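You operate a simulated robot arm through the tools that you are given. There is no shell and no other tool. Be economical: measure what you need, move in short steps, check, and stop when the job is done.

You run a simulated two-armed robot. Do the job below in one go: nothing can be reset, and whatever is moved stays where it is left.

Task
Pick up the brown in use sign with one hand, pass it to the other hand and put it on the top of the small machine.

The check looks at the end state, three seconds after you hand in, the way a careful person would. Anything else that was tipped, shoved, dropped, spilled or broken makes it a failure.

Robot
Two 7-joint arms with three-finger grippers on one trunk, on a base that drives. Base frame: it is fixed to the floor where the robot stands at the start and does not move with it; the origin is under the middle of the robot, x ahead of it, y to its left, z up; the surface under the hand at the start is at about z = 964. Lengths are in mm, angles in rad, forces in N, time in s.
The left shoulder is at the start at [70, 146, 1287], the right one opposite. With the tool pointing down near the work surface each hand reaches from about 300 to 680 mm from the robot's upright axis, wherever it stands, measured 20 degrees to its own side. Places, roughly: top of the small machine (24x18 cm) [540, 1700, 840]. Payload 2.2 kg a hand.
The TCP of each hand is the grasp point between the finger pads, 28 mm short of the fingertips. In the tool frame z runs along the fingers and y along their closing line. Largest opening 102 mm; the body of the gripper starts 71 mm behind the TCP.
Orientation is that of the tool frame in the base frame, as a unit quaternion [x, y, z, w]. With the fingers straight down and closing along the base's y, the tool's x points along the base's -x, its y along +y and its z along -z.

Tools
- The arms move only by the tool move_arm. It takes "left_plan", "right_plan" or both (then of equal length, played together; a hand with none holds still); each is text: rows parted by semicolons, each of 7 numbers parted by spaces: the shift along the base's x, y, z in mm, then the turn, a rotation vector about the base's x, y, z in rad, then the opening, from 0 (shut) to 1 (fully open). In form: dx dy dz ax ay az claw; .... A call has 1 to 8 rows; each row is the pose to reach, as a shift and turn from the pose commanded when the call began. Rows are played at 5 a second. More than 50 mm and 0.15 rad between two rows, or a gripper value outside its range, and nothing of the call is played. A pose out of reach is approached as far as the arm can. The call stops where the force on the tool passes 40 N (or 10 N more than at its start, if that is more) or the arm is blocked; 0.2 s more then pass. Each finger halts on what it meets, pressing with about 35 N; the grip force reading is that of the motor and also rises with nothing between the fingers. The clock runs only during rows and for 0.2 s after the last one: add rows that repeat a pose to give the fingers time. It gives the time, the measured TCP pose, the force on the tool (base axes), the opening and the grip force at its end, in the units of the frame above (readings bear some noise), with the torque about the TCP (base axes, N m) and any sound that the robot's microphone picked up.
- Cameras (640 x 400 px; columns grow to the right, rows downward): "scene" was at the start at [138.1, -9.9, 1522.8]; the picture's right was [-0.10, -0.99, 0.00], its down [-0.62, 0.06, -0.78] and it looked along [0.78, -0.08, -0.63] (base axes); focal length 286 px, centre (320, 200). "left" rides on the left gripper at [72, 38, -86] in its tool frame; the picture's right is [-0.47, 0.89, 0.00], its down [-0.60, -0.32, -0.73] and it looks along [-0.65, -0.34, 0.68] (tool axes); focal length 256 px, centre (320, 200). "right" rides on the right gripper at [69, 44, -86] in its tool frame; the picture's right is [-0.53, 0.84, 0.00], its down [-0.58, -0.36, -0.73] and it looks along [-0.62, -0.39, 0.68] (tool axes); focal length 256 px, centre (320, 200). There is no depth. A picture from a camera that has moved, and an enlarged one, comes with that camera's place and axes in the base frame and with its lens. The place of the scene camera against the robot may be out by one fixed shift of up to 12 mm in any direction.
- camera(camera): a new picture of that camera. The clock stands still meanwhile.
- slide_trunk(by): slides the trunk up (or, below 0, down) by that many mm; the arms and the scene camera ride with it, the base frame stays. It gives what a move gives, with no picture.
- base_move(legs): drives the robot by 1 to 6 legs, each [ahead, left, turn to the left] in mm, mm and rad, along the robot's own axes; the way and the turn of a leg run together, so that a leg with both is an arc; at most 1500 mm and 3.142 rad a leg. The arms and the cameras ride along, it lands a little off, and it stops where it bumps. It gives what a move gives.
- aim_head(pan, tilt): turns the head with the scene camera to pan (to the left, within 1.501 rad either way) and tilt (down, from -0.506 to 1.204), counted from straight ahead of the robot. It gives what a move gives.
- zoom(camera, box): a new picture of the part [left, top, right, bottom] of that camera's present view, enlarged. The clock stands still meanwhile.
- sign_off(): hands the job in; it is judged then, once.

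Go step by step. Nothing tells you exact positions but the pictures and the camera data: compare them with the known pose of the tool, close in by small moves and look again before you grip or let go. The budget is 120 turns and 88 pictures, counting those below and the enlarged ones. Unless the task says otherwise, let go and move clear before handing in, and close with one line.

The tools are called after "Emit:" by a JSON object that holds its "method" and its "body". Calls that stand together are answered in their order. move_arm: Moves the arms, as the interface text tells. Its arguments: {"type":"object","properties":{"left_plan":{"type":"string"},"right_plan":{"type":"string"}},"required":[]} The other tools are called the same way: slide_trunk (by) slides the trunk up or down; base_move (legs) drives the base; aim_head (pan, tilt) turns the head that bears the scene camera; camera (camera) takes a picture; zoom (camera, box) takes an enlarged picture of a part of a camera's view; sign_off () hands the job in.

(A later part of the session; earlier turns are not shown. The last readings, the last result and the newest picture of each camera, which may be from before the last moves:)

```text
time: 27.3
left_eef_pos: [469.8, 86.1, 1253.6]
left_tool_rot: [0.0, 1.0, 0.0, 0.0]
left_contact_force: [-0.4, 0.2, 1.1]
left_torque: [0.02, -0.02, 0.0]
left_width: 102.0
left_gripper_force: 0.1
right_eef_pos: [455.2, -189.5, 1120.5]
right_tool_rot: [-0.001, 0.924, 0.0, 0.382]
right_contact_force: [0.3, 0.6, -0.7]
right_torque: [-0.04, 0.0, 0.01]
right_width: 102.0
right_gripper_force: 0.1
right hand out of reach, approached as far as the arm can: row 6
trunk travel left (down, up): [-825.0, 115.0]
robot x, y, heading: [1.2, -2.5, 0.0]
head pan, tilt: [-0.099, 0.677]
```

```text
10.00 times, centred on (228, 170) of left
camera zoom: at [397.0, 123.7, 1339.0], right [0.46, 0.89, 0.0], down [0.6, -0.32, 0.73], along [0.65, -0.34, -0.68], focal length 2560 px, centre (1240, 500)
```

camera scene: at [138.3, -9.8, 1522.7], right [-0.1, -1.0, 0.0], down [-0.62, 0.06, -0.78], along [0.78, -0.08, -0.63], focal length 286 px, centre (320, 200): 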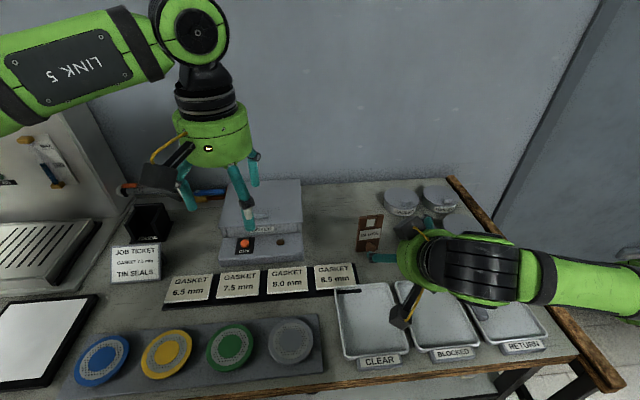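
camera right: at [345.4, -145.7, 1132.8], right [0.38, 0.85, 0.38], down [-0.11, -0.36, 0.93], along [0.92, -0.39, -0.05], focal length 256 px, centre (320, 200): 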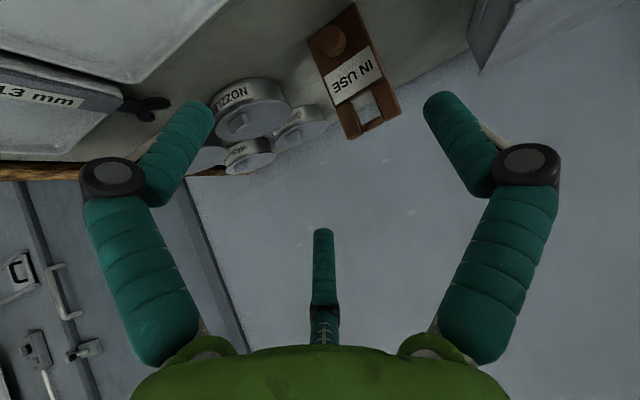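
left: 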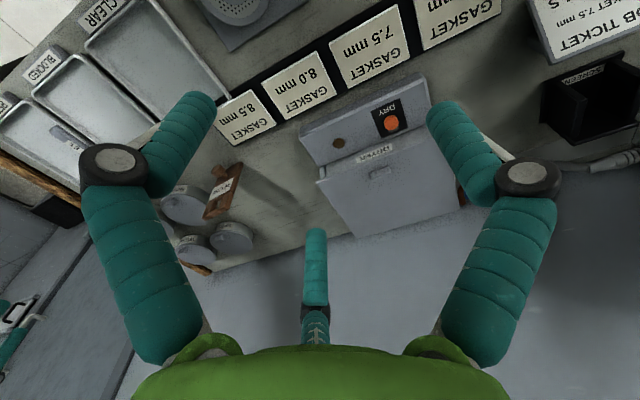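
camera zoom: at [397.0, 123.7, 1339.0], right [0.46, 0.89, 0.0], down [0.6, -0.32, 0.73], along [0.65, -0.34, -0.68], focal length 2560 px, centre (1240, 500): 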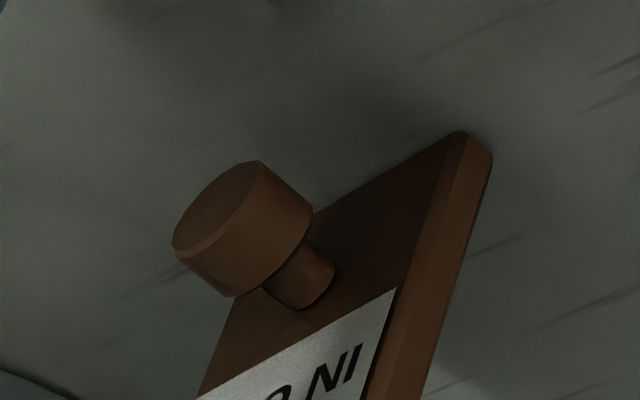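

The knob is very low (centre ~27 mm above the table), too low for a clean grip. Instead I'll grip the sign's middle from the right with a flat 60° tilt, leaving its top 35 mm for the left hand. First I reorient the right hand.

Emit:
{"method": "move_arm", "body": {"right_plan": "0 -10 15 0 0.131 0 1; 0 -25 40 0 0.262 0 1; 0 -45 65 0 0.393 0 1; 5 -70 90 0 0.524 0 1; 10 -95 115 0 0.655 0 1; 15 -120 135 0 0.785 0 1"}}

Emit:
{"method": "move_arm", "body": {"right_plan": "0 -2 0 0 0 -0.14 1; 0 -4 0 0 0 -0.28 1; 0 -6 0 0 0 -0.42 1; 0 -8 0 0 0 -0.56 1; 0 -10 0 0 0 -0.7 1; 0 -10 0 0 0 -0.84 1; 0 -10 0 0 0 -0.98 1; 0 -10 0 0 0 -1.12 1"}}

Emit:
{"method": "move_arm", "body": {"right_plan": "0 0 0 0 0 -0.13 1; 0 0 0 0 0 -0.25 1; 0 0 0 0 0 -0.366 1"}}

Emit:
{"method": "move_arm", "body": {"right_plan": "17 4 -18 0.13 0.011 0 1; 34 8 -36 0.26 0.022 0 1; 51 12 -54 0.39 0.033 0 1; 68 16 -72 0.521 0.044 0 1; 85 20 -90 0.652 0.056 0 1; 102 24 -108 0.782 0.067 0 1; 119 27 -126 0.912 0.078 0 1; 135 27 -140 1.043 0.089 0 1"}}

Emit:
{"method": "camera", "body": {"camera": "scene"}}

Emit:
{"method": "camera", "body": {"camera": "right"}}

```text
time: 28.7
left_eef_pos: [468.7, 86.2, 1254.4]
left_tool_rot: [-0.002, 1.0, 0.0, 0.0]
left_contact_force: [-0.5, 0.1, 0.9]
left_torque: [0.04, -0.02, -0.02]
left_width: 101.7
left_gripper_force: 0.0
right_eef_pos: [467.9, -311.2, 1252.9]
right_tool_rot: [-0.001, 1.0, 0.001, 0.0]
right_contact_force: [0.1, 0.5, -0.4]
right_torque: [-0.01, -0.03, -0.02]
right_width: 102.1
right_gripper_force: 0.0
trunk travel left (down, up): [-825.0, 115.0]
robot x, y, heading: [-2.4, -1.9, 0.0]
head pan, tilt: [-0.099, 0.677]
```

```text
time: 30.5
left_eef_pos: [469.4, 86.4, 1253.1]
left_tool_rot: [-0.001, 1.0, 0.0, 0.0]
left_contact_force: [-0.9, 0.1, 0.5]
left_torque: [0.0, -0.01, -0.01]
left_width: 102.0
left_gripper_force: 0.0
right_eef_pos: [470.5, -322.6, 1252.4]
right_tool_rot: [0.532, 0.847, 0.0, 0.0]
right_contact_force: [-0.5, 0.1, 0.0]
right_torque: [0.05, -0.02, 0.02]
right_width: 102.1
right_gripper_force: 0.0
trunk travel left (down, up): [-825.0, 115.0]
robot x, y, heading: [-1.0, -1.4, -0.001]
head pan, tilt: [-0.099, 0.677]
```

```text
time: 31.3
left_eef_pos: [468.3, 86.5, 1253.7]
left_tool_rot: [-0.001, 1.0, 0.0, 0.0]
left_contact_force: [0.1, 0.4, -0.5]
left_torque: [0.0, -0.03, -0.05]
left_width: 102.1
left_gripper_force: 0.1
right_eef_pos: [470.2, -321.4, 1254.5]
right_tool_rot: [0.676, 0.737, 0.0, 0.0]
right_contact_force: [-1.4, -0.1, 0.9]
right_torque: [0.01, -0.03, -0.02]
right_width: 101.9
right_gripper_force: 0.1
trunk travel left (down, up): [-825.0, 115.0]
robot x, y, heading: [2.4, -1.1, 0.004]
head pan, tilt: [-0.099, 0.677]
```

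```text
time: 33.1
left_eef_pos: [467.5, 84.2, 1253.9]
left_tool_rot: [0.0, 1.0, 0.001, 0.001]
left_contact_force: [-0.1, -0.3, 0.1]
left_torque: [0.04, -0.01, 0.0]
left_width: 101.9
left_gripper_force: 0.0
right_eef_pos: [571.0, -290.8, 1121.0]
right_tool_rot: [0.587, 0.64, 0.336, -0.364]
right_contact_force: [-0.9, -1.3, -0.3]
right_torque: [0.05, 0.01, -0.01]
right_width: 102.1
right_gripper_force: 0.1
right hand out of reach, approached as far as the arm can: row 7, 8
trunk travel left (down, up): [-825.0, 115.0]
robot x, y, heading: [-1.1, 1.8, -0.001]
head pan, tilt: [-0.099, 0.677]
```

```text
51 pictures are left
camera scene: at [136.7, -12.3, 1522.9], right [-0.1, -0.99, 0.0], down [-0.62, 0.06, -0.78], along [0.78, -0.08, -0.63], focal length 286 px, centre (320, 200)
```

scene: 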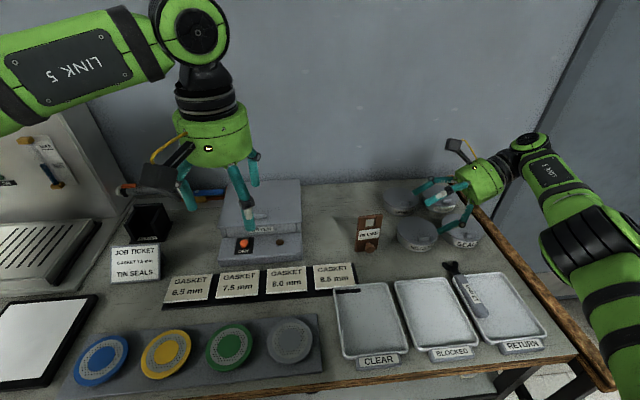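

```text
50 pictures are left
camera right: at [618.3, -325.0, 1224.9], right [0.87, -0.2, -0.46], down [-0.28, -0.95, -0.13], along [-0.41, 0.24, -0.88], focal length 256 px, centre (320, 200)
```

right: 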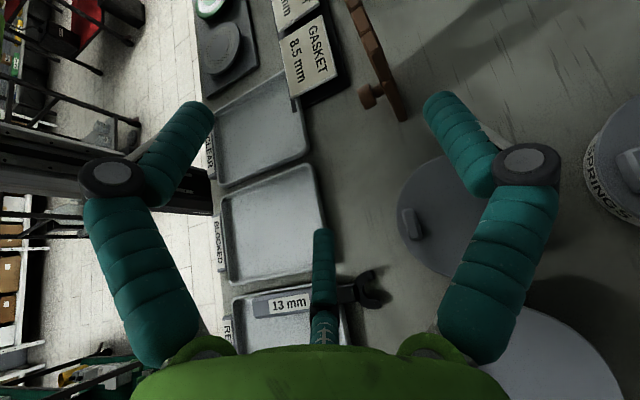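

The arm is near its limit there, so I shift the base 100 mm to the right to bring the shoulder nearer.

Emit:
{"method": "base_move", "body": {"legs": [[0, -100, 0]]}}

```text
time: 34.3
left_eef_pos: [469.4, -11.9, 1253.6]
left_tool_rot: [0.0, 1.0, -0.002, 0.0]
left_contact_force: [-0.5, 0.1, -0.4]
left_torque: [-0.02, 0.0, -0.01]
left_width: 102.1
left_gripper_force: 0.1
right_eef_pos: [571.7, -386.4, 1122.2]
right_tool_rot: [0.588, 0.641, 0.334, -0.363]
right_contact_force: [-0.3, 0.8, 0.0]
right_torque: [-0.02, -0.02, -0.01]
right_width: 101.8
right_gripper_force: 0.0
trunk travel left (down, up): [-825.0, 115.0]
robot x, y, heading: [-1.9, -98.4, -0.001]
head pan, tilt: [-0.099, 0.677]
```

Emit:
{"method": "move_arm", "body": {"right_plan": "19 40 -8 0 0 0 1; 37 75 -20 0 0 0 0.7; 37 96 -30 0 0 0 0.5"}}

Emit:
{"method": "camera", "body": {"camera": "right"}}

Emit:
{"method": "zoom", "body": {"camera": "scene", "box": [290, 150, 450, 250]}}

```text
time: 35.1
left_eef_pos: [470.0, -16.3, 1254.0]
left_tool_rot: [0.001, 1.0, 0.001, 0.0]
left_contact_force: [0.3, 0.0, 1.0]
left_torque: [0.01, 0.03, 0.0]
left_width: 101.7
left_gripper_force: 0.0
right_eef_pos: [607.2, -296.4, 1090.5]
right_tool_rot: [0.588, 0.64, 0.335, -0.364]
right_contact_force: [0.5, -0.3, -0.1]
right_torque: [0.0, -0.04, -0.02]
right_width: 51.0
right_gripper_force: 0.2
right hand out of reach, approached as far as the arm can: row 2
trunk travel left (down, up): [-825.0, 115.0]
robot x, y, heading: [-2.5, -101.9, -0.005]
head pan, tilt: [-0.099, 0.677]
```

```text
49 pictures are left
camera right: at [653.7, -329.7, 1194.4], right [0.87, -0.2, -0.46], down [-0.29, -0.95, -0.12], along [-0.41, 0.24, -0.88], focal length 256 px, centre (320, 200)
```

right: 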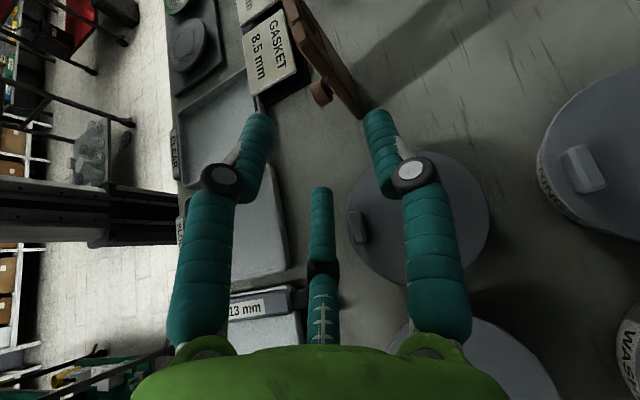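

```text
4.00 times, centred on (370, 200) of scene
camera zoom: at [138.1, -111.0, 1522.7], right [-0.1, -0.99, 0.0], down [-0.62, 0.06, -0.78], along [0.78, -0.08, -0.63], focal length 1144 px, centre (120, 200)
```

zoom: 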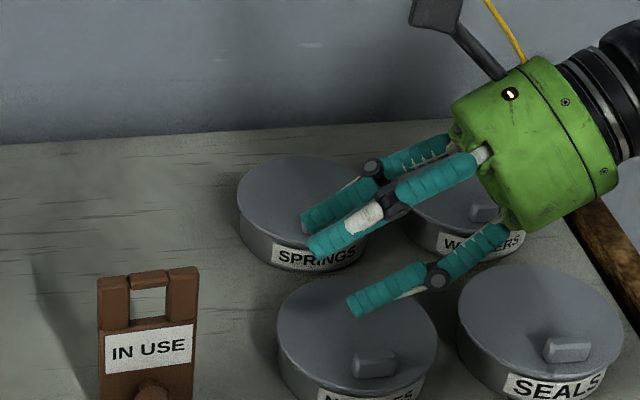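

Emit:
{"method": "move_arm", "body": {"right_plan": "-2 30 -15 0 0 0 0.5; -4 60 -31 0 0 0 0.5"}}

Emit:
{"method": "camera", "body": {"camera": "right"}}

Emit:
{"method": "zoom", "body": {"camera": "scene", "box": [290, 170, 450, 270]}}

```text
time: 35.7
left_eef_pos: [469.5, -13.8, 1253.3]
left_tool_rot: [0.0, 1.0, 0.0, 0.0]
left_contact_force: [0.3, 1.0, 0.2]
left_torque: [0.03, 0.0, 0.01]
left_width: 102.0
left_gripper_force: 0.0
right_eef_pos: [607.1, -234.3, 1057.9]
right_tool_rot: [0.588, 0.64, 0.334, -0.364]
right_contact_force: [0.6, -0.3, -0.9]
right_torque: [0.02, -0.01, 0.02]
right_width: 51.1
right_gripper_force: 0.1
trunk travel left (down, up): [-825.0, 115.0]
robot x, y, heading: [-1.4, -99.8, 0.002]
head pan, tilt: [-0.099, 0.677]
```

```text
47 pictures are left
camera right: at [653.5, -268.3, 1162.0], right [0.87, -0.2, -0.46], down [-0.29, -0.95, -0.12], along [-0.41, 0.24, -0.88], focal length 256 px, centre (320, 200)
```

right: 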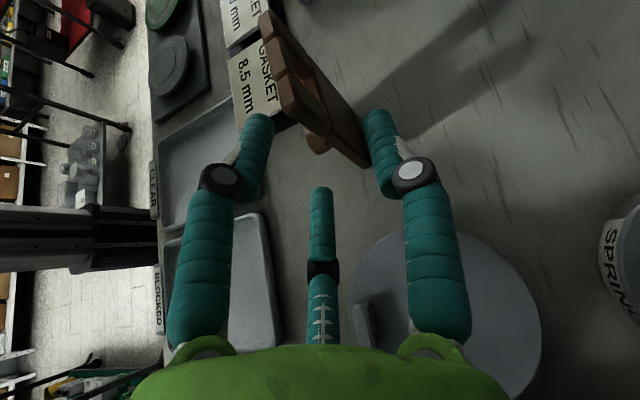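

```text
4.00 times, centred on (370, 220) of scene
camera zoom: at [138.1, -109.6, 1522.7], right [-0.1, -0.99, 0.0], down [-0.62, 0.06, -0.78], along [0.78, -0.08, -0.63], focal length 1144 px, centre (120, 120)
```

zoom: 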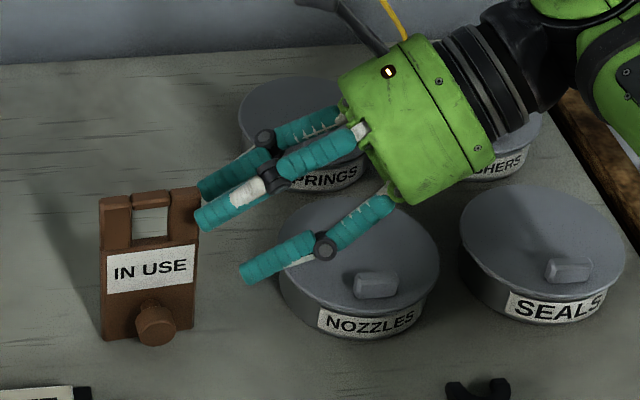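

Emit:
{"method": "zoom", "body": {"camera": "right", "box": [240, 50, 432, 170]}}

```text
3.33 times, centred on (336, 110) of right
camera zoom: at [653.5, -268.3, 1162.0], right [0.87, -0.2, -0.46], down [-0.29, -0.95, -0.12], along [-0.41, 0.24, -0.88], focal length 853 px, centre (267, 500)
```

zoom: 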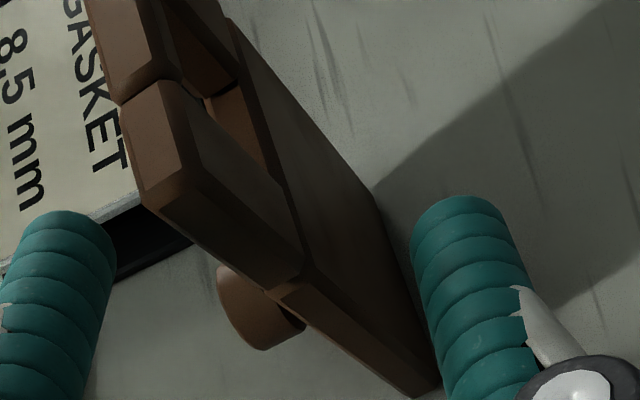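

The slab is roughly 2–3 mm further out in x than the TCP. I correct, go in the last 40 mm and look again.

Emit:
{"method": "move_arm", "body": {"right_plan": "1 19 -9 0 0 0 0.5; 2 38 -18 0 0 0 0.5"}}

Emit:
{"method": "zoom", "body": {"camera": "right", "box": [208, 60, 432, 200]}}

Emit:
{"method": "zoom", "body": {"camera": "scene", "box": [310, 190, 438, 270]}}

```text
time: 36.3
left_eef_pos: [470.7, -12.9, 1251.9]
left_tool_rot: [0.0, 1.0, -0.001, 0.0]
left_contact_force: [1.0, 0.0, 0.4]
left_torque: [-0.01, 0.06, 0.02]
left_width: 102.0
left_gripper_force: 0.0
right_eef_pos: [606.4, -194.1, 1040.6]
right_tool_rot: [0.588, 0.64, 0.334, -0.363]
right_contact_force: [-0.1, -0.3, -0.5]
right_torque: [0.04, 0.01, 0.0]
right_width: 51.1
right_gripper_force: 0.1
trunk travel left (down, up): [-825.0, 115.0]
robot x, y, heading: [-2.6, -99.1, -0.004]
head pan, tilt: [-0.099, 0.677]
```

```text
2.86 times, centred on (320, 130) of right
camera zoom: at [653.7, -229.0, 1144.8], right [0.87, -0.2, -0.46], down [-0.28, -0.95, -0.12], along [-0.41, 0.24, -0.88], focal length 731 px, centre (320, 400)
```

zoom: 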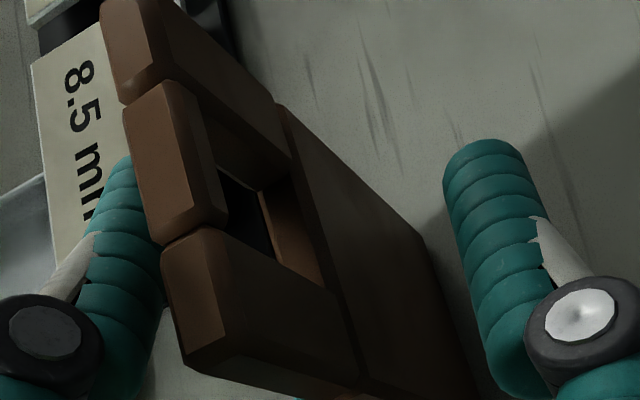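

```text
5.00 times, centred on (374, 230) of scene
camera zoom: at [138.4, -108.5, 1522.7], right [-0.1, -0.99, 0.0], down [-0.62, 0.06, -0.78], along [0.78, -0.08, -0.63], focal length 1430 px, centre (50, 50)
```

zoom: 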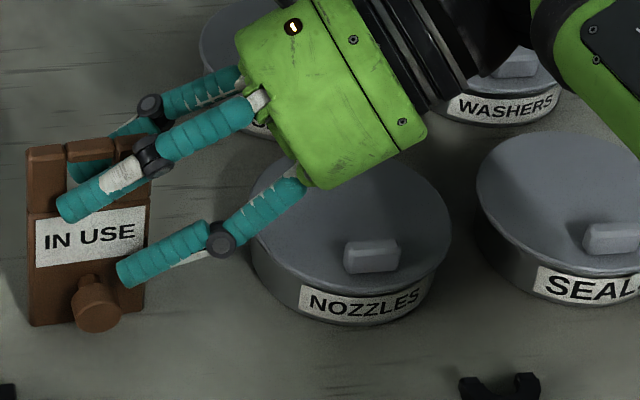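

The fingers straddle the slab well, lower finger above and right of the knob. I close part way, drop 6 mm, and check.

Emit:
{"method": "move_arm", "body": {"right_plan": "0 0 0 0 0 0 0.4; 0 0 0 0 0 0 0.3; 0 0 -4 0 0 0 0.3; 0 0 -7 0 0 0 0.3"}}

Emit:
{"method": "zoom", "body": {"camera": "scene", "box": [310, 190, 438, 270]}}

Emit:
{"method": "zoom", "body": {"camera": "left", "box": [210, 110, 370, 210]}}

```text
time: 37.3
left_eef_pos: [470.1, -14.3, 1253.7]
left_tool_rot: [-0.001, 1.0, 0.0, 0.0]
left_contact_force: [0.3, -0.4, 0.4]
left_torque: [0.01, -0.01, -0.01]
left_width: 102.1
left_gripper_force: 0.0
right_eef_pos: [605.0, -196.0, 1036.5]
right_tool_rot: [0.587, 0.64, 0.335, -0.365]
right_contact_force: [0.4, -0.2, -0.3]
right_torque: [0.01, 0.03, 0.0]
right_width: 30.7
right_gripper_force: 0.0
trunk travel left (down, up): [-825.0, 115.0]
robot x, y, heading: [-2.9, -99.6, -0.005]
head pan, tilt: [-0.099, 0.677]
```

```text
5.00 times, centred on (374, 230) of scene
camera zoom: at [137.9, -109.8, 1522.7], right [-0.1, -0.99, 0.0], down [-0.62, 0.06, -0.78], along [0.78, -0.08, -0.63], focal length 1430 px, centre (50, 50)
```

zoom: 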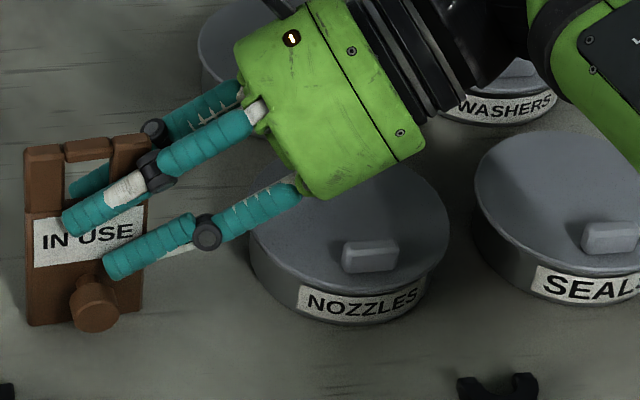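

```text
4.00 times, centred on (290, 160) of left
camera zoom: at [397.2, 23.5, 1339.0], right [0.46, 0.89, 0.0], down [0.6, -0.32, 0.73], along [0.65, -0.34, -0.68], focal length 1024 px, centre (440, 360)
```

zoom: 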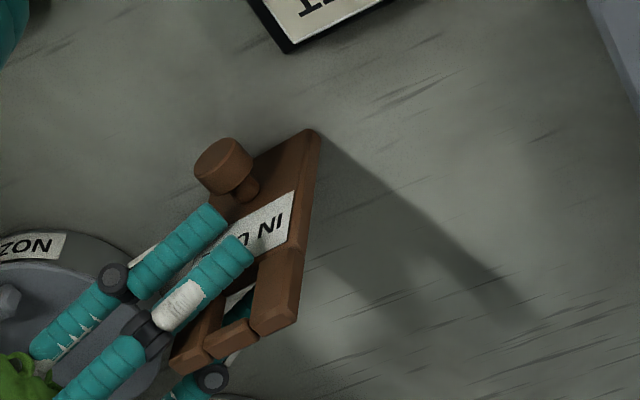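

That leaves the left post and top bar free. I squeeze.

Emit:
{"method": "move_arm", "body": {"right_plan": "0 0 0 0 0 0 0.2; 0 0 0 0 0 0 0.1; 0 0 0 0 0 0 0; 0 0 0 0 0 0 0; 0 0 0 0 0 0 0"}}

Emit:
{"method": "zoom", "body": {"camera": "scene", "box": [310, 190, 438, 270]}}

```text
time: 38.5
left_eef_pos: [469.8, -14.7, 1254.2]
left_tool_rot: [0.0, 1.0, 0.0, 0.0]
left_contact_force: [-0.3, 0.0, -0.2]
left_torque: [0.0, 0.0, 0.0]
left_width: 101.8
left_gripper_force: 0.1
right_eef_pos: [606.4, -196.4, 1035.0]
right_tool_rot: [0.588, 0.641, 0.334, -0.363]
right_contact_force: [-0.1, 0.1, -0.1]
right_torque: [-0.01, 0.01, -0.03]
right_width: 16.1
right_gripper_force: 35.2
trunk travel left (down, up): [-825.0, 115.0]
robot x, y, heading: [-2.6, -99.3, -0.0]
head pan, tilt: [-0.099, 0.677]
```

```text
5.00 times, centred on (374, 230) of scene
camera zoom: at [138.1, -109.7, 1522.7], right [-0.1, -0.99, 0.0], down [-0.62, 0.06, -0.78], along [0.78, -0.08, -0.63], focal length 1430 px, centre (50, 50)
```

zoom: 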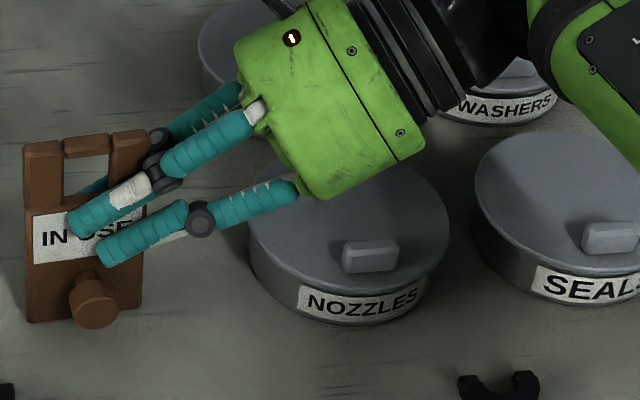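

The grip looks good and the top stays free. I lift, bring the sign towards the middle, and move the left hand out to the left while it starts turning.

Emit:
{"method": "move_arm", "body": {"right_plan": "0 0 10 0 0 0 0; 0 0 45 0 0 0 0; 0 0 90 0 0 0 0; 0 0 130 0 0 0 0; -30 0 145 0 0 0 0; -60 20 150 0 0 0 0; -76 50 150 0 0 0 0; -76 76 150 0 0 0 0", "left_plan": "0 20 0 0 0 0.13 1; 0 40 0 0 0 0.26 1; 0 60 0 0 0 0.39 1; 0 80 0 0 0 0.52 1; 0 100 0 0 0 0.65 1; 0 110 0 0 0 0.78 1; 0 120 0 0 0 0.91 1; 0 130 0 0 0 1.04 1"}}

Emit:
{"method": "camera", "body": {"camera": "scene"}}

```text
time: 40.3
left_eef_pos: [470.2, 117.8, 1252.9]
left_tool_rot: [-0.498, 0.867, -0.001, -0.001]
left_contact_force: [-0.4, 0.9, -0.4]
left_torque: [0.0, 0.01, 0.0]
left_width: 101.9
left_gripper_force: 0.0
right_eef_pos: [530.8, -117.3, 1185.3]
right_tool_rot: [0.588, 0.641, 0.333, -0.364]
right_contact_force: [-0.1, -0.1, -0.4]
right_torque: [0.0, 0.02, -0.01]
right_width: 16.4
right_gripper_force: 34.8
trunk travel left (down, up): [-825.0, 115.0]
robot x, y, heading: [-4.8, -100.6, -0.006]
head pan, tilt: [-0.099, 0.677]
```

```text
39 pictures are left
camera scene: at [138.5, -107.6, 1522.6], right [-0.1, -0.99, 0.0], down [-0.62, 0.06, -0.78], along [0.78, -0.08, -0.63], focal length 286 px, centre (320, 200)
```

scene: 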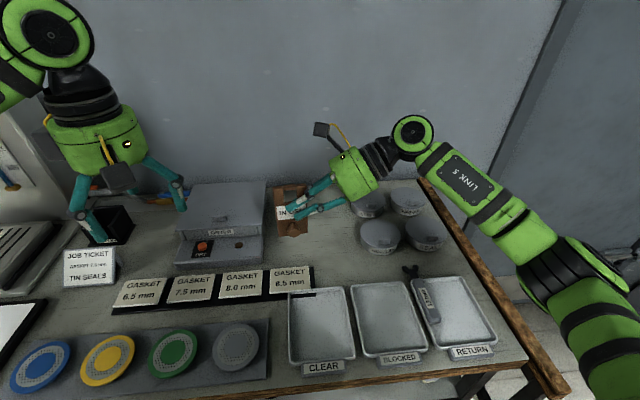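

The sign hangs steady in the right hand. Now I turn the left hand to match and tilt it 45° to a standoff upper-left of the sign.

Emit:
{"method": "move_arm", "body": {"left_plan": "0 0 12 0 0 0.125 1; 0 0 24 0 0 0.25 1; 0 0 36 0 0 0.375 1; 0 0 46 0 0 0.5 1; 0 0 52 0 0 0.616 1"}}

Emit:
{"method": "move_arm", "body": {"left_plan": "8 -10 0 -0.131 -0.011 0 1; 16 -20 0 -0.262 -0.022 0 1; 24 -40 0 -0.393 -0.033 0 1; 32 -60 0 -0.523 -0.044 0 1; 41 -85 0 -0.652 -0.055 0 1; 51 -110 0 -0.782 -0.067 0 1"}}

Emit:
{"method": "camera", "body": {"camera": "scene"}}

Emit:
{"method": "camera", "body": {"camera": "left"}}

```text
time: 41.5
left_eef_pos: [468.5, 117.4, 1305.3]
left_tool_rot: [0.738, -0.675, 0.0, 0.0]
left_contact_force: [0.2, 0.5, -1.0]
left_torque: [-0.01, 0.0, 0.01]
left_width: 102.2
left_gripper_force: 0.1
right_eef_pos: [528.8, -118.4, 1184.9]
right_tool_rot: [0.588, 0.64, 0.335, -0.364]
right_contact_force: [0.5, -0.2, -1.5]
right_torque: [-0.05, 0.0, 0.03]
right_width: 16.4
right_gripper_force: 34.9
trunk travel left (down, up): [-825.0, 115.0]
robot x, y, heading: [-1.8, -101.8, -0.003]
head pan, tilt: [-0.099, 0.677]
```

```text
time: 42.9
left_eef_pos: [518.8, 6.1, 1306.4]
left_tool_rot: [0.68, -0.625, 0.283, 0.26]
left_contact_force: [-0.3, 0.6, -0.4]
left_torque: [-0.01, 0.04, -0.02]
left_width: 102.0
left_gripper_force: 0.1
right_eef_pos: [530.6, -119.4, 1184.7]
right_tool_rot: [0.588, 0.64, 0.334, -0.364]
right_contact_force: [0.1, 0.3, -1.1]
right_torque: [-0.05, 0.02, -0.01]
right_width: 16.5
right_gripper_force: 34.9
trunk travel left (down, up): [-825.0, 115.0]
robot x, y, heading: [-0.3, -103.6, -0.005]
head pan, tilt: [-0.099, 0.677]
```

```text
38 pictures are left
camera scene: at [138.9, -110.3, 1522.6], right [-0.1, -0.99, 0.0], down [-0.62, 0.06, -0.78], along [0.77, -0.08, -0.63], focal length 286 px, centre (320, 200)
```

scene: 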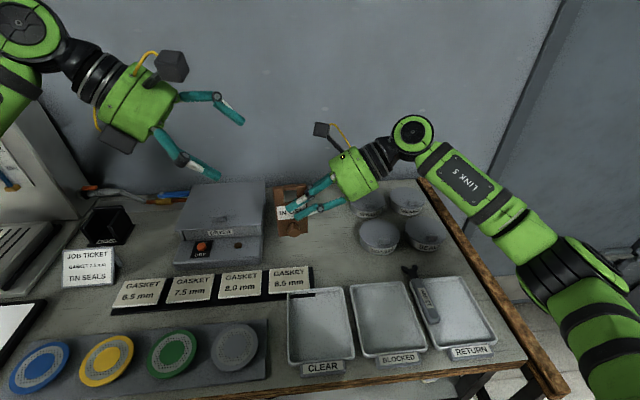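

```text
37 pictures are left
camera left: at [480.1, 13.2, 1417.5], right [-0.91, 0.25, -0.33], down [0.24, 0.97, 0.09], along [0.34, 0.0, -0.94], focal length 256 px, centre (320, 200)
```

left: 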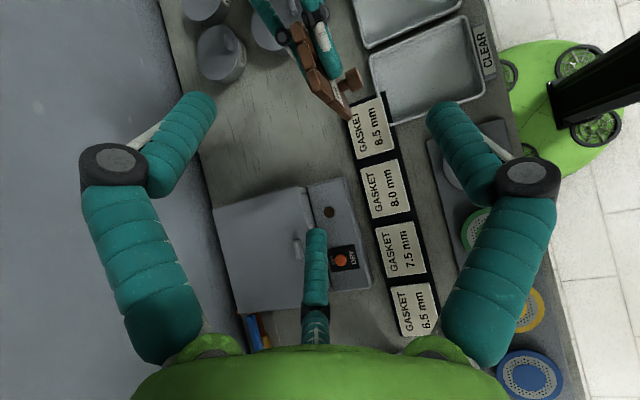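

Both hands are placed well. I bring the left hand halfway in and zoom to line it up.

Emit:
{"method": "move_arm", "body": {"left_plan": "2 -22 -20 0 0 0 0.8; 4 -46 -42 0 0 0 0.6"}}

Emit:
{"method": "zoom", "body": {"camera": "left", "box": [224, 0, 448, 140]}}

Emit:
{"method": "zoom", "body": {"camera": "scene", "box": [200, 120, 360, 240]}}

```text
time: 43.5
left_eef_pos: [524.7, -40.8, 1261.4]
left_tool_rot: [0.681, -0.625, 0.282, 0.258]
left_contact_force: [-0.3, -0.7, 0.1]
left_torque: [-0.01, 0.0, 0.0]
left_width: 61.1
left_gripper_force: 0.1
right_eef_pos: [529.5, -120.0, 1184.0]
right_tool_rot: [0.589, 0.64, 0.335, -0.363]
right_contact_force: [-0.5, 0.2, 0.1]
right_torque: [0.01, 0.02, -0.01]
right_width: 16.1
right_gripper_force: 34.9
trunk travel left (down, up): [-825.0, 115.0]
robot x, y, heading: [3.9, -102.1, -0.002]
head pan, tilt: [-0.099, 0.677]
```

```text
2.86 times, centred on (336, 70) of left
camera zoom: at [485.9, -35.7, 1372.4], right [-0.91, 0.25, -0.33], down [0.23, 0.97, 0.09], along [0.34, 0.01, -0.94], focal length 731 px, centre (274, 571)
```

zoom: 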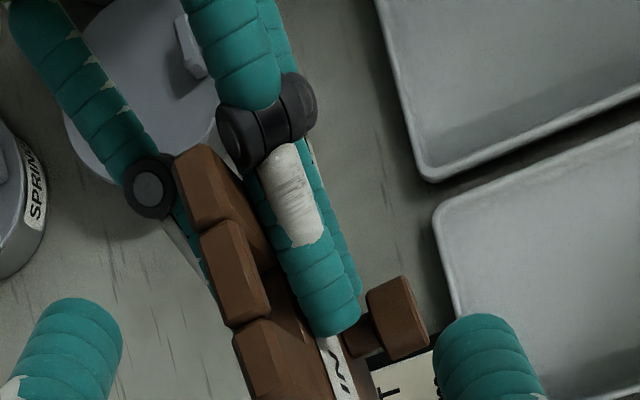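

```text
3.33 times, centred on (280, 180) of scene
camera zoom: at [139.4, -111.3, 1522.6], right [-0.1, -0.99, 0.0], down [-0.62, 0.06, -0.78], along [0.77, -0.08, -0.63], focal length 954 px, centre (453, 267)
```

zoom: 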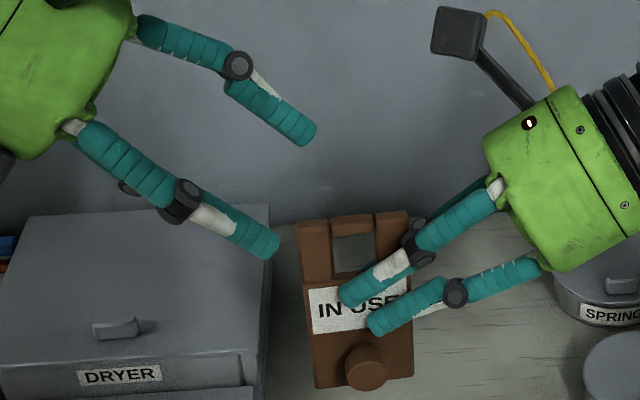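

The left post top is near (525,-76,1235), so the line-up is right. I go in the remaining stretch and check before closing.

Emit:
{"method": "move_arm", "body": {"left_plan": "1 -19 -18 0 0 0 0.5; 2 -38 -36 0 0 0 0.5"}}

Emit:
{"method": "zoom", "body": {"camera": "left", "box": [208, 60, 432, 200]}}

Emit:
{"method": "zoom", "body": {"camera": "scene", "box": [220, 140, 348, 220]}}

```text
time: 44.1
left_eef_pos: [528.1, -81.6, 1226.6]
left_tool_rot: [0.681, -0.625, 0.281, 0.258]
left_contact_force: [-0.3, -0.4, 0.6]
left_torque: [0.04, 0.0, -0.02]
left_width: 51.1
left_gripper_force: 0.2
right_eef_pos: [529.6, -121.0, 1184.3]
right_tool_rot: [0.588, 0.64, 0.335, -0.364]
right_contact_force: [0.5, -0.5, -0.5]
right_torque: [0.01, 0.02, 0.07]
right_width: 16.2
right_gripper_force: 35.5
trunk travel left (down, up): [-825.0, 115.0]
robot x, y, heading: [1.6, -99.4, -0.004]
head pan, tilt: [-0.099, 0.677]
```

```text
2.86 times, centred on (320, 130) of left
camera zoom: at [488.4, -75.8, 1337.5], right [-0.91, 0.25, -0.33], down [0.24, 0.97, 0.09], along [0.34, 0.01, -0.94], focal length 731 px, centre (320, 400)
```

zoom: 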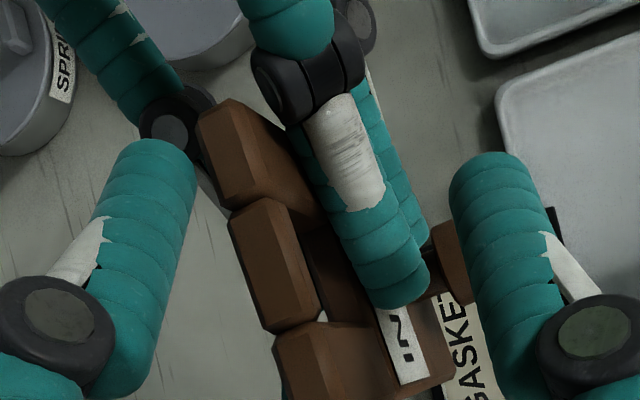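

```text
5.00 times, centred on (284, 180) of scene
camera zoom: at [139.3, -111.6, 1522.6], right [-0.1, -0.99, 0.0], down [-0.62, 0.06, -0.78], along [0.77, -0.08, -0.63], focal length 1430 px, centre (500, 300)
```

zoom: 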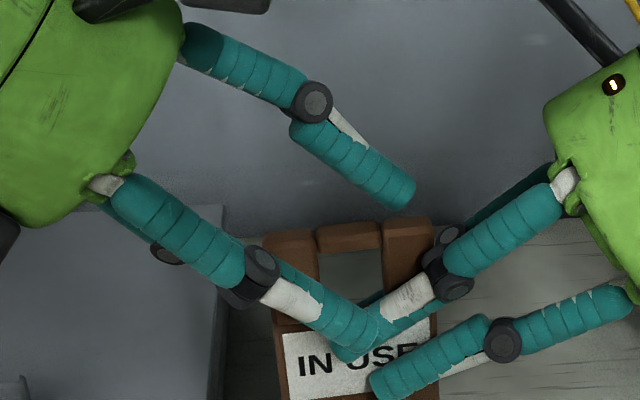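

The left thumb would meet the right hand's upper finger when closing, so I shift the left hand 11 mm left and 5 mm up, then close part way and check.

Emit:
{"method": "move_arm", "body": {"left_plan": "-1 11 5 0 0 0 0.5; -1 11 5 0 0 0 0.4; -1 11 5 0 0 0 0.3"}}

Emit:
{"method": "zoom", "body": {"camera": "left", "box": [208, 60, 432, 200]}}

Emit:
{"method": "zoom", "body": {"camera": "scene", "box": [220, 140, 348, 220]}}

```text
time: 44.9
left_eef_pos: [527.2, -66.7, 1230.6]
left_tool_rot: [0.682, -0.623, 0.283, 0.257]
left_contact_force: [14.2, 3.2, -3.6]
left_torque: [0.11, -0.3, 0.21]
left_width: 36.2
left_gripper_force: 4.7
right_eef_pos: [526.9, -118.5, 1184.8]
right_tool_rot: [0.586, 0.642, 0.333, -0.365]
right_contact_force: [-14.2, -4.1, 2.7]
right_torque: [0.2, -0.36, 0.5]
right_width: 16.3
right_gripper_force: 35.2
trunk travel left (down, up): [-825.0, 115.0]
robot x, y, heading: [-0.4, -102.2, -0.006]
head pan, tilt: [-0.099, 0.677]
```

```text
2.86 times, centred on (320, 130) of left
camera zoom: at [487.0, -61.3, 1342.2], right [-0.91, 0.25, -0.33], down [0.23, 0.97, 0.09], along [0.34, 0.01, -0.94], focal length 731 px, centre (320, 400)
```

zoom: 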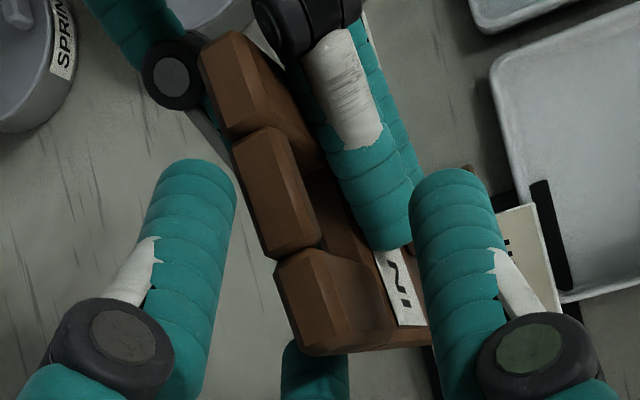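

```text
5.00 times, centred on (284, 180) of scene
camera zoom: at [138.0, -109.7, 1522.7], right [-0.1, -0.99, 0.0], down [-0.62, 0.06, -0.78], along [0.78, -0.08, -0.63], focal length 1430 px, centre (500, 300)
```

zoom: 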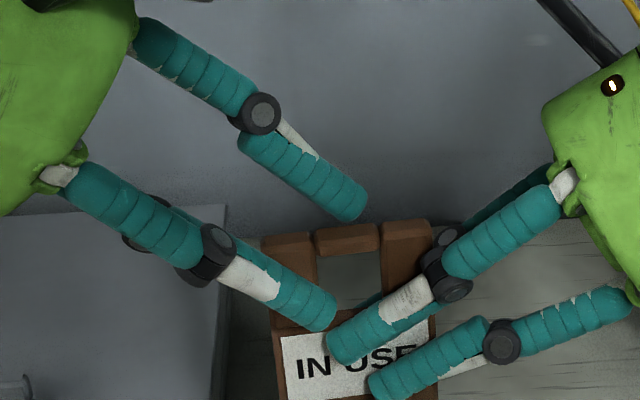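

The lower rear finger met the sign's edge. I open, back out, lay the left hand flatter (75°) so its finger pair stacks vertically on the sign's top part, and re-approach.

Emit:
{"method": "move_arm", "body": {"left_plan": "0 0 0 0 0 0 0.5; 0 0 0 0 0 0 0.55; -2 25 25 0 0 0 0.6; -4 60 50 0 0 0 0.6; -4 70 45 -0.131 -0.011 0 0.6; -3 72 35 -0.262 -0.022 0 0.6; -1 72 22 -0.393 -0.033 0 0.6; 0 72 10 -0.522 -0.044 0 0.6"}}

Emit:
{"method": "zoom", "body": {"camera": "left", "box": [208, 20, 432, 160]}}

Emit:
{"method": "zoom", "body": {"camera": "scene", "box": [200, 120, 360, 220]}}

```text
time: 46.7
left_eef_pos: [526.4, 5.4, 1242.7]
left_tool_rot: [0.585, -0.535, 0.45, 0.411]
left_contact_force: [0.5, 0.9, 0.2]
left_torque: [0.03, 0.01, -0.01]
left_width: 61.3
left_gripper_force: 0.1
right_eef_pos: [530.2, -118.0, 1184.7]
right_tool_rot: [0.588, 0.641, 0.334, -0.364]
right_contact_force: [-0.2, 0.3, 0.5]
right_torque: [0.01, -0.03, -0.04]
right_width: 16.2
right_gripper_force: 35.1
trunk travel left (down, up): [-825.0, 115.0]
robot x, y, heading: [-1.3, -98.2, -0.005]
head pan, tilt: [-0.099, 0.677]
```

```text
2.86 times, centred on (320, 90) of left
camera zoom: at [482.9, 66.4, 1334.1], right [-0.89, 0.04, -0.45], down [0.24, 0.89, -0.4], along [0.38, -0.46, -0.8], focal length 731 px, centre (320, 514)
```

zoom: 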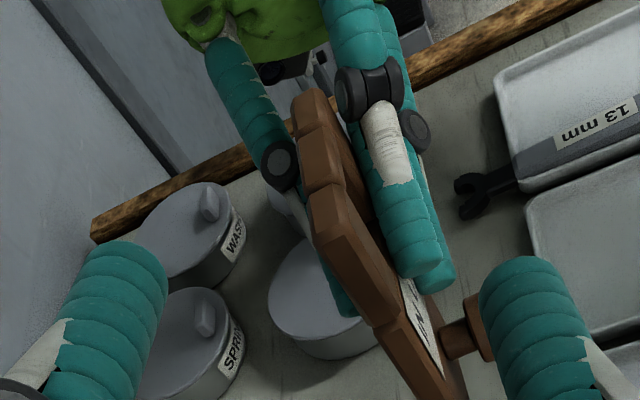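

```text
4.00 times, centred on (280, 170) of scene
camera zoom: at [138.4, -108.9, 1522.7], right [-0.1, -0.99, 0.0], down [-0.62, 0.06, -0.78], along [0.78, -0.08, -0.63], focal length 1144 px, centre (480, 320)
```

zoom: 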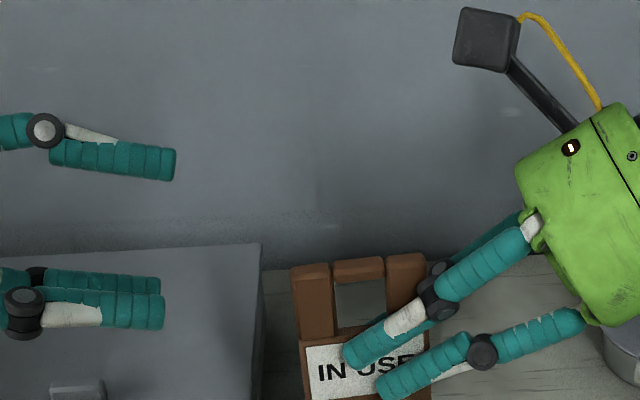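

The alignment looks right. I go in along the flatter line, opening 0.55, then look before closing.

Emit:
{"method": "move_arm", "body": {"left_plan": "1 -28 -7 0 0 0 0.55; 3 -56 -15 0 0 0 0.55; 4 -83 -21 0 0 0 0.55"}}

Emit:
{"method": "zoom", "body": {"camera": "left", "box": [208, 60, 432, 200]}}

Emit:
{"method": "zoom", "body": {"camera": "scene", "box": [220, 140, 348, 220]}}

```text
time: 47.5
left_eef_pos: [530.1, -80.3, 1221.0]
left_tool_rot: [0.585, -0.537, 0.447, 0.412]
left_contact_force: [-0.5, -0.1, 0.0]
left_torque: [0.01, 0.05, -0.02]
left_width: 56.1
left_gripper_force: 0.1
right_eef_pos: [529.6, -120.7, 1183.9]
right_tool_rot: [0.589, 0.639, 0.336, -0.363]
right_contact_force: [-0.1, -0.4, -1.1]
right_torque: [-0.02, 0.02, 0.0]
right_width: 16.4
right_gripper_force: 34.7
trunk travel left (down, up): [-825.0, 115.0]
robot x, y, heading: [0.9, -101.9, 0.002]
head pan, tilt: [-0.099, 0.677]
```

```text
2.86 times, centred on (320, 130) of left
camera zoom: at [486.1, -20.0, 1313.1], right [-0.89, 0.04, -0.45], down [0.24, 0.89, -0.39], along [0.38, -0.46, -0.8], focal length 731 px, centre (320, 400)
```

zoom: 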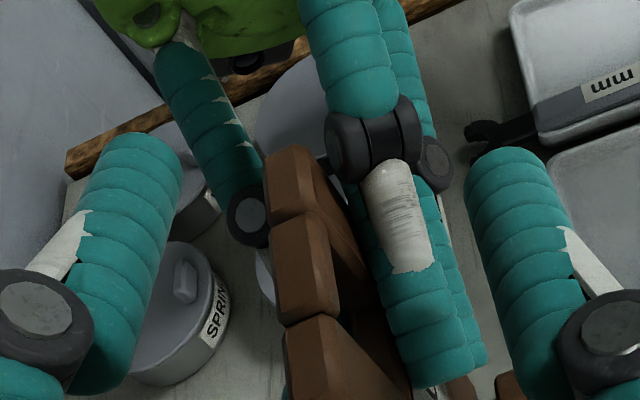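

```text
5.00 times, centred on (284, 180) of scene
camera zoom: at [138.2, -110.9, 1522.7], right [-0.1, -0.99, 0.0], down [-0.62, 0.06, -0.78], along [0.78, -0.08, -0.63], focal length 1430 px, centre (500, 300)
```

zoom: 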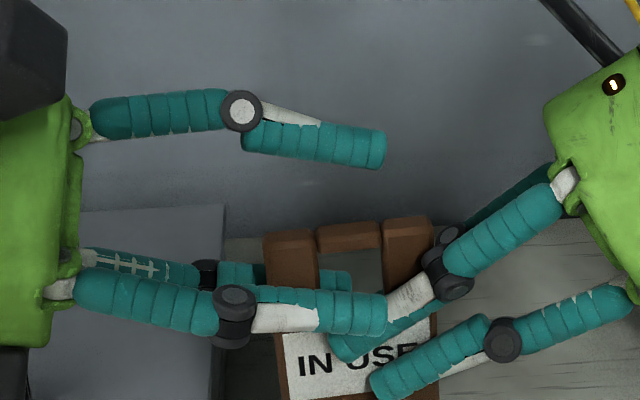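

The left thumb should land on the posts just above the right hand's finger. I close in steps.

Emit:
{"method": "move_arm", "body": {"left_plan": "0 0 0 0 0 0 0.45; 0 0 0 0 0 0 0.35; 0 0 0 0 0 0 0.28"}}

Emit:
{"method": "zoom", "body": {"camera": "left", "box": [208, 60, 432, 200]}}

Emit:
{"method": "zoom", "body": {"camera": "scene", "box": [220, 140, 348, 220]}}

```text
time: 48.3
left_eef_pos: [530.6, -79.4, 1220.8]
left_tool_rot: [0.585, -0.536, 0.449, 0.411]
left_contact_force: [4.1, 0.1, -1.2]
left_torque: [0.03, -0.07, 0.03]
left_width: 31.0
left_gripper_force: 2.2
right_eef_pos: [528.7, -117.9, 1185.5]
right_tool_rot: [0.588, 0.641, 0.335, -0.363]
right_contact_force: [-4.1, -0.2, 1.5]
right_torque: [0.08, -0.08, 0.16]
right_width: 16.2
right_gripper_force: 34.7
trunk travel left (down, up): [-825.0, 115.0]
robot x, y, heading: [-1.3, -96.3, -0.003]
head pan, tilt: [-0.099, 0.677]
```

```text
2.86 times, centred on (320, 130) of left
camera zoom: at [486.4, -18.4, 1312.8], right [-0.89, 0.04, -0.45], down [0.24, 0.89, -0.39], along [0.38, -0.46, -0.8], focal length 731 px, centre (320, 400)
```

zoom: 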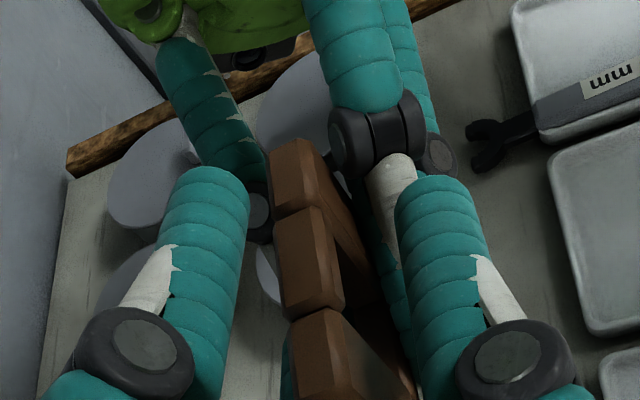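

```text
5.00 times, centred on (284, 180) of scene
camera zoom: at [138.0, -109.5, 1522.7], right [-0.1, -0.99, 0.0], down [-0.62, 0.06, -0.78], along [0.78, -0.08, -0.63], focal length 1430 px, centre (500, 300)
```

zoom: 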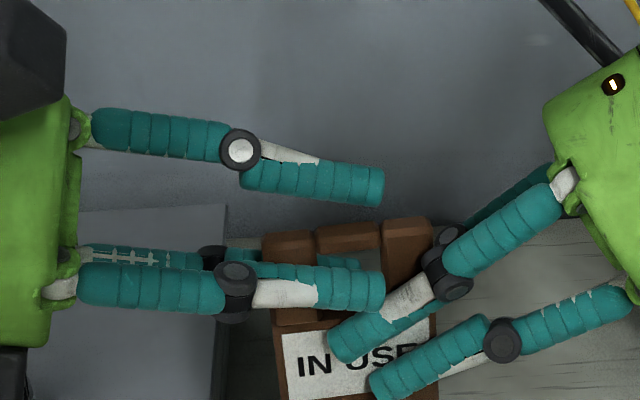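

The rear fingers touch first, so I shift the left hand about 5 mm outward while closing fully.

Emit:
{"method": "move_arm", "body": {"left_plan": "3 0 0 0 0 0 0.28; 4.5 0 0 0 0 0 0.22; 5.5 0 0 0 0 0 0.15; 5.5 0 0 0 0 0 0; 5.5 0 0 0 0 0 0"}}

Emit:
{"method": "zoom", "body": {"camera": "left", "box": [208, 60, 432, 200]}}

Emit:
{"method": "zoom", "body": {"camera": "scene", "box": [220, 140, 348, 220]}}

```text
time: 49.5
left_eef_pos: [534.5, -78.2, 1221.7]
left_tool_rot: [0.584, -0.536, 0.449, 0.413]
left_contact_force: [-0.2, -3.4, -0.7]
left_torque: [0.03, -0.11, 0.18]
left_width: 15.8
left_gripper_force: 34.7
right_eef_pos: [530.1, -119.1, 1186.7]
right_tool_rot: [0.588, 0.64, 0.336, -0.364]
right_contact_force: [1.1, 3.4, 1.2]
right_torque: [-0.03, 0.1, -0.19]
right_width: 16.2
right_gripper_force: 34.8
trunk travel left (down, up): [-825.0, 115.0]
robot x, y, heading: [-3.1, -100.9, -0.002]
head pan, tilt: [-0.099, 0.677]
```

```text
2.86 times, centred on (320, 130) of left
camera zoom: at [491.1, -17.4, 1313.0], right [-0.89, 0.05, -0.45], down [0.24, 0.89, -0.39], along [0.38, -0.46, -0.8], focal length 731 px, centre (320, 400)
```

zoom: 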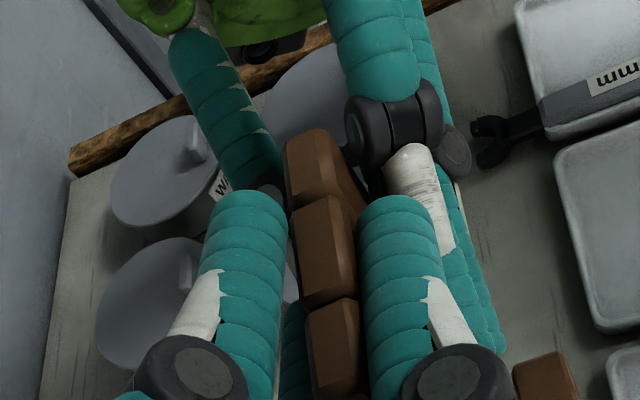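

```text
5.00 times, centred on (284, 180) of scene
camera zoom: at [138.0, -109.7, 1522.7], right [-0.1, -0.99, 0.0], down [-0.62, 0.06, -0.78], along [0.78, -0.08, -0.63], focal length 1430 px, centre (500, 300)
```

zoom: 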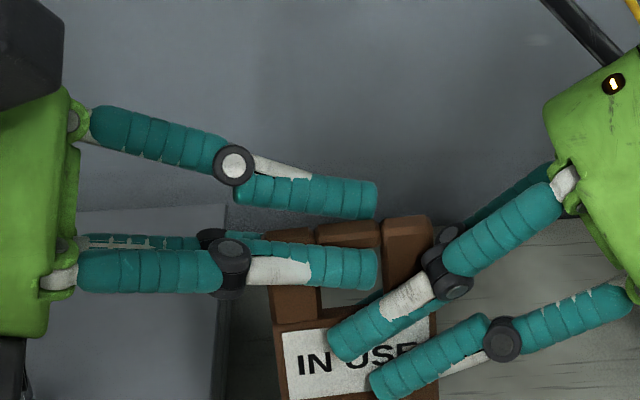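

The left hand holds it firmly. Now the right hand opens just a little and slides back out along its own line.

Emit:
{"method": "move_arm", "body": {"right_plan": "0 0 0 0 0 0 0.2; 0 0 -1 0 0 0 0.25; 0 -3 -2 0 0 0 0.27; 1 -12 4 0 0 0 0.28; 3 -30 14 0 0 0 0.3; 5 -60 32 0 0 0 0.4; 8 -95 52 0 0 0 0.6; 10 -135 70 0 0 0 0.8"}}

Emit:
{"method": "camera", "body": {"camera": "scene"}}

Emit:
{"method": "zoom", "body": {"camera": "scene", "box": [220, 140, 348, 220]}}

```text
time: 51.3
left_eef_pos: [534.1, -79.3, 1221.4]
left_tool_rot: [0.585, -0.537, 0.448, 0.411]
left_contact_force: [0.6, -0.7, 0.5]
left_torque: [0.01, -0.02, 0.0]
left_width: 15.8
left_gripper_force: 34.7
right_eef_pos: [537.8, -259.1, 1256.1]
right_tool_rot: [0.588, 0.64, 0.336, -0.364]
right_contact_force: [0.3, 0.6, -0.2]
right_torque: [0.02, 0.0, -0.04]
right_width: 81.8
right_gripper_force: 0.1
trunk travel left (down, up): [-825.0, 115.0]
robot x, y, heading: [2.6, -99.0, 0.002]
head pan, tilt: [-0.099, 0.677]
```

```text
22 pictures are left
camera scene: at [137.4, -111.4, 1522.7], right [-0.1, -0.99, 0.0], down [-0.62, 0.06, -0.78], along [0.78, -0.08, -0.63], focal length 286 px, centre (320, 200)
```

scene: 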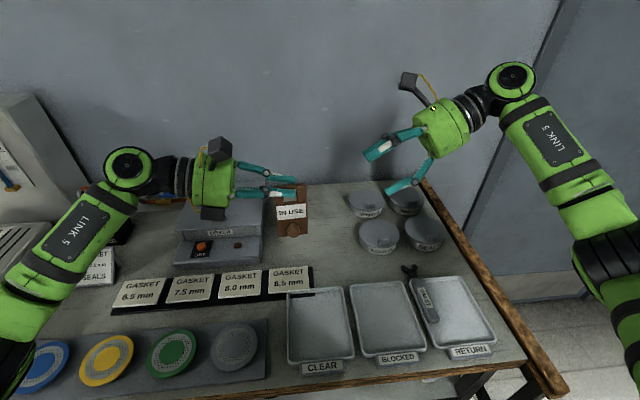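

```text
5.00 times, centred on (284, 180) of scene
camera zoom: at [137.4, -111.4, 1522.7], right [-0.1, -0.99, 0.0], down [-0.62, 0.06, -0.78], along [0.78, -0.08, -0.63], focal length 1430 px, centre (500, 300)
```

zoom: 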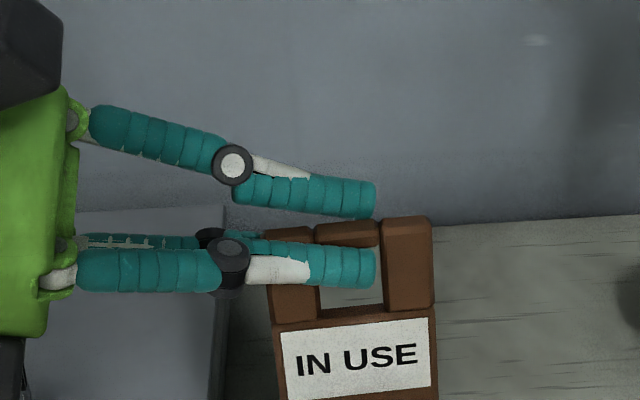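

The handover worked: the left hand alone holds the sign upright. I back off from the bench, then look left along the way.

Emit:
{"method": "base_move", "body": {"legs": [[-330, 0, 0]]}}

Emit:
{"method": "aim_head", "body": {"pan": 1.3, "tilt": 0.55}}

Emit:
{"method": "camera", "body": {"camera": "scene"}}

```text
time: 53.5
left_eef_pos: [205.8, -75.8, 1219.9]
left_tool_rot: [0.585, -0.536, 0.448, 0.413]
left_contact_force: [0.5, 0.4, -0.6]
left_torque: [0.01, -0.02, 0.01]
left_width: 15.6
left_gripper_force: 34.8
right_eef_pos: [211.3, -255.5, 1255.1]
right_tool_rot: [0.589, 0.64, 0.334, -0.364]
right_contact_force: [-0.6, -0.3, 0.8]
right_torque: [0.0, -0.01, -0.01]
right_width: 81.6
right_gripper_force: 0.1
trunk travel left (down, up): [-825.0, 115.0]
robot x, y, heading: [-329.0, -95.8, -0.003]
head pan, tilt: [-0.099, 0.677]
```

```text
time: 55.0
left_eef_pos: [203.9, -78.0, 1221.9]
left_tool_rot: [0.585, -0.536, 0.448, 0.411]
left_contact_force: [-0.5, 0.5, -1.5]
left_torque: [0.04, -0.01, 0.03]
left_width: 15.5
left_gripper_force: 35.0
right_eef_pos: [209.7, -256.0, 1255.2]
right_tool_rot: [0.588, 0.641, 0.334, -0.364]
right_contact_force: [-0.3, 0.4, -0.4]
right_torque: [0.0, 0.0, -0.01]
right_width: 81.6
right_gripper_force: 0.1
trunk travel left (down, up): [-825.0, 115.0]
robot x, y, heading: [-331.1, -102.0, -0.007]
head pan, tilt: [1.3, 0.55]
```

```text
20 pictures are left
camera scene: at [-253.7, -13.7, 1533.9], right [0.96, -0.27, 0.0], down [-0.14, -0.5, -0.85], along [0.23, 0.82, -0.52], focal length 286 px, centre (320, 200)
```

scene: 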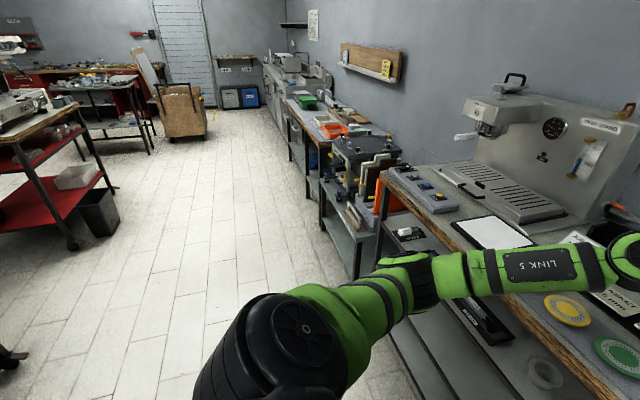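

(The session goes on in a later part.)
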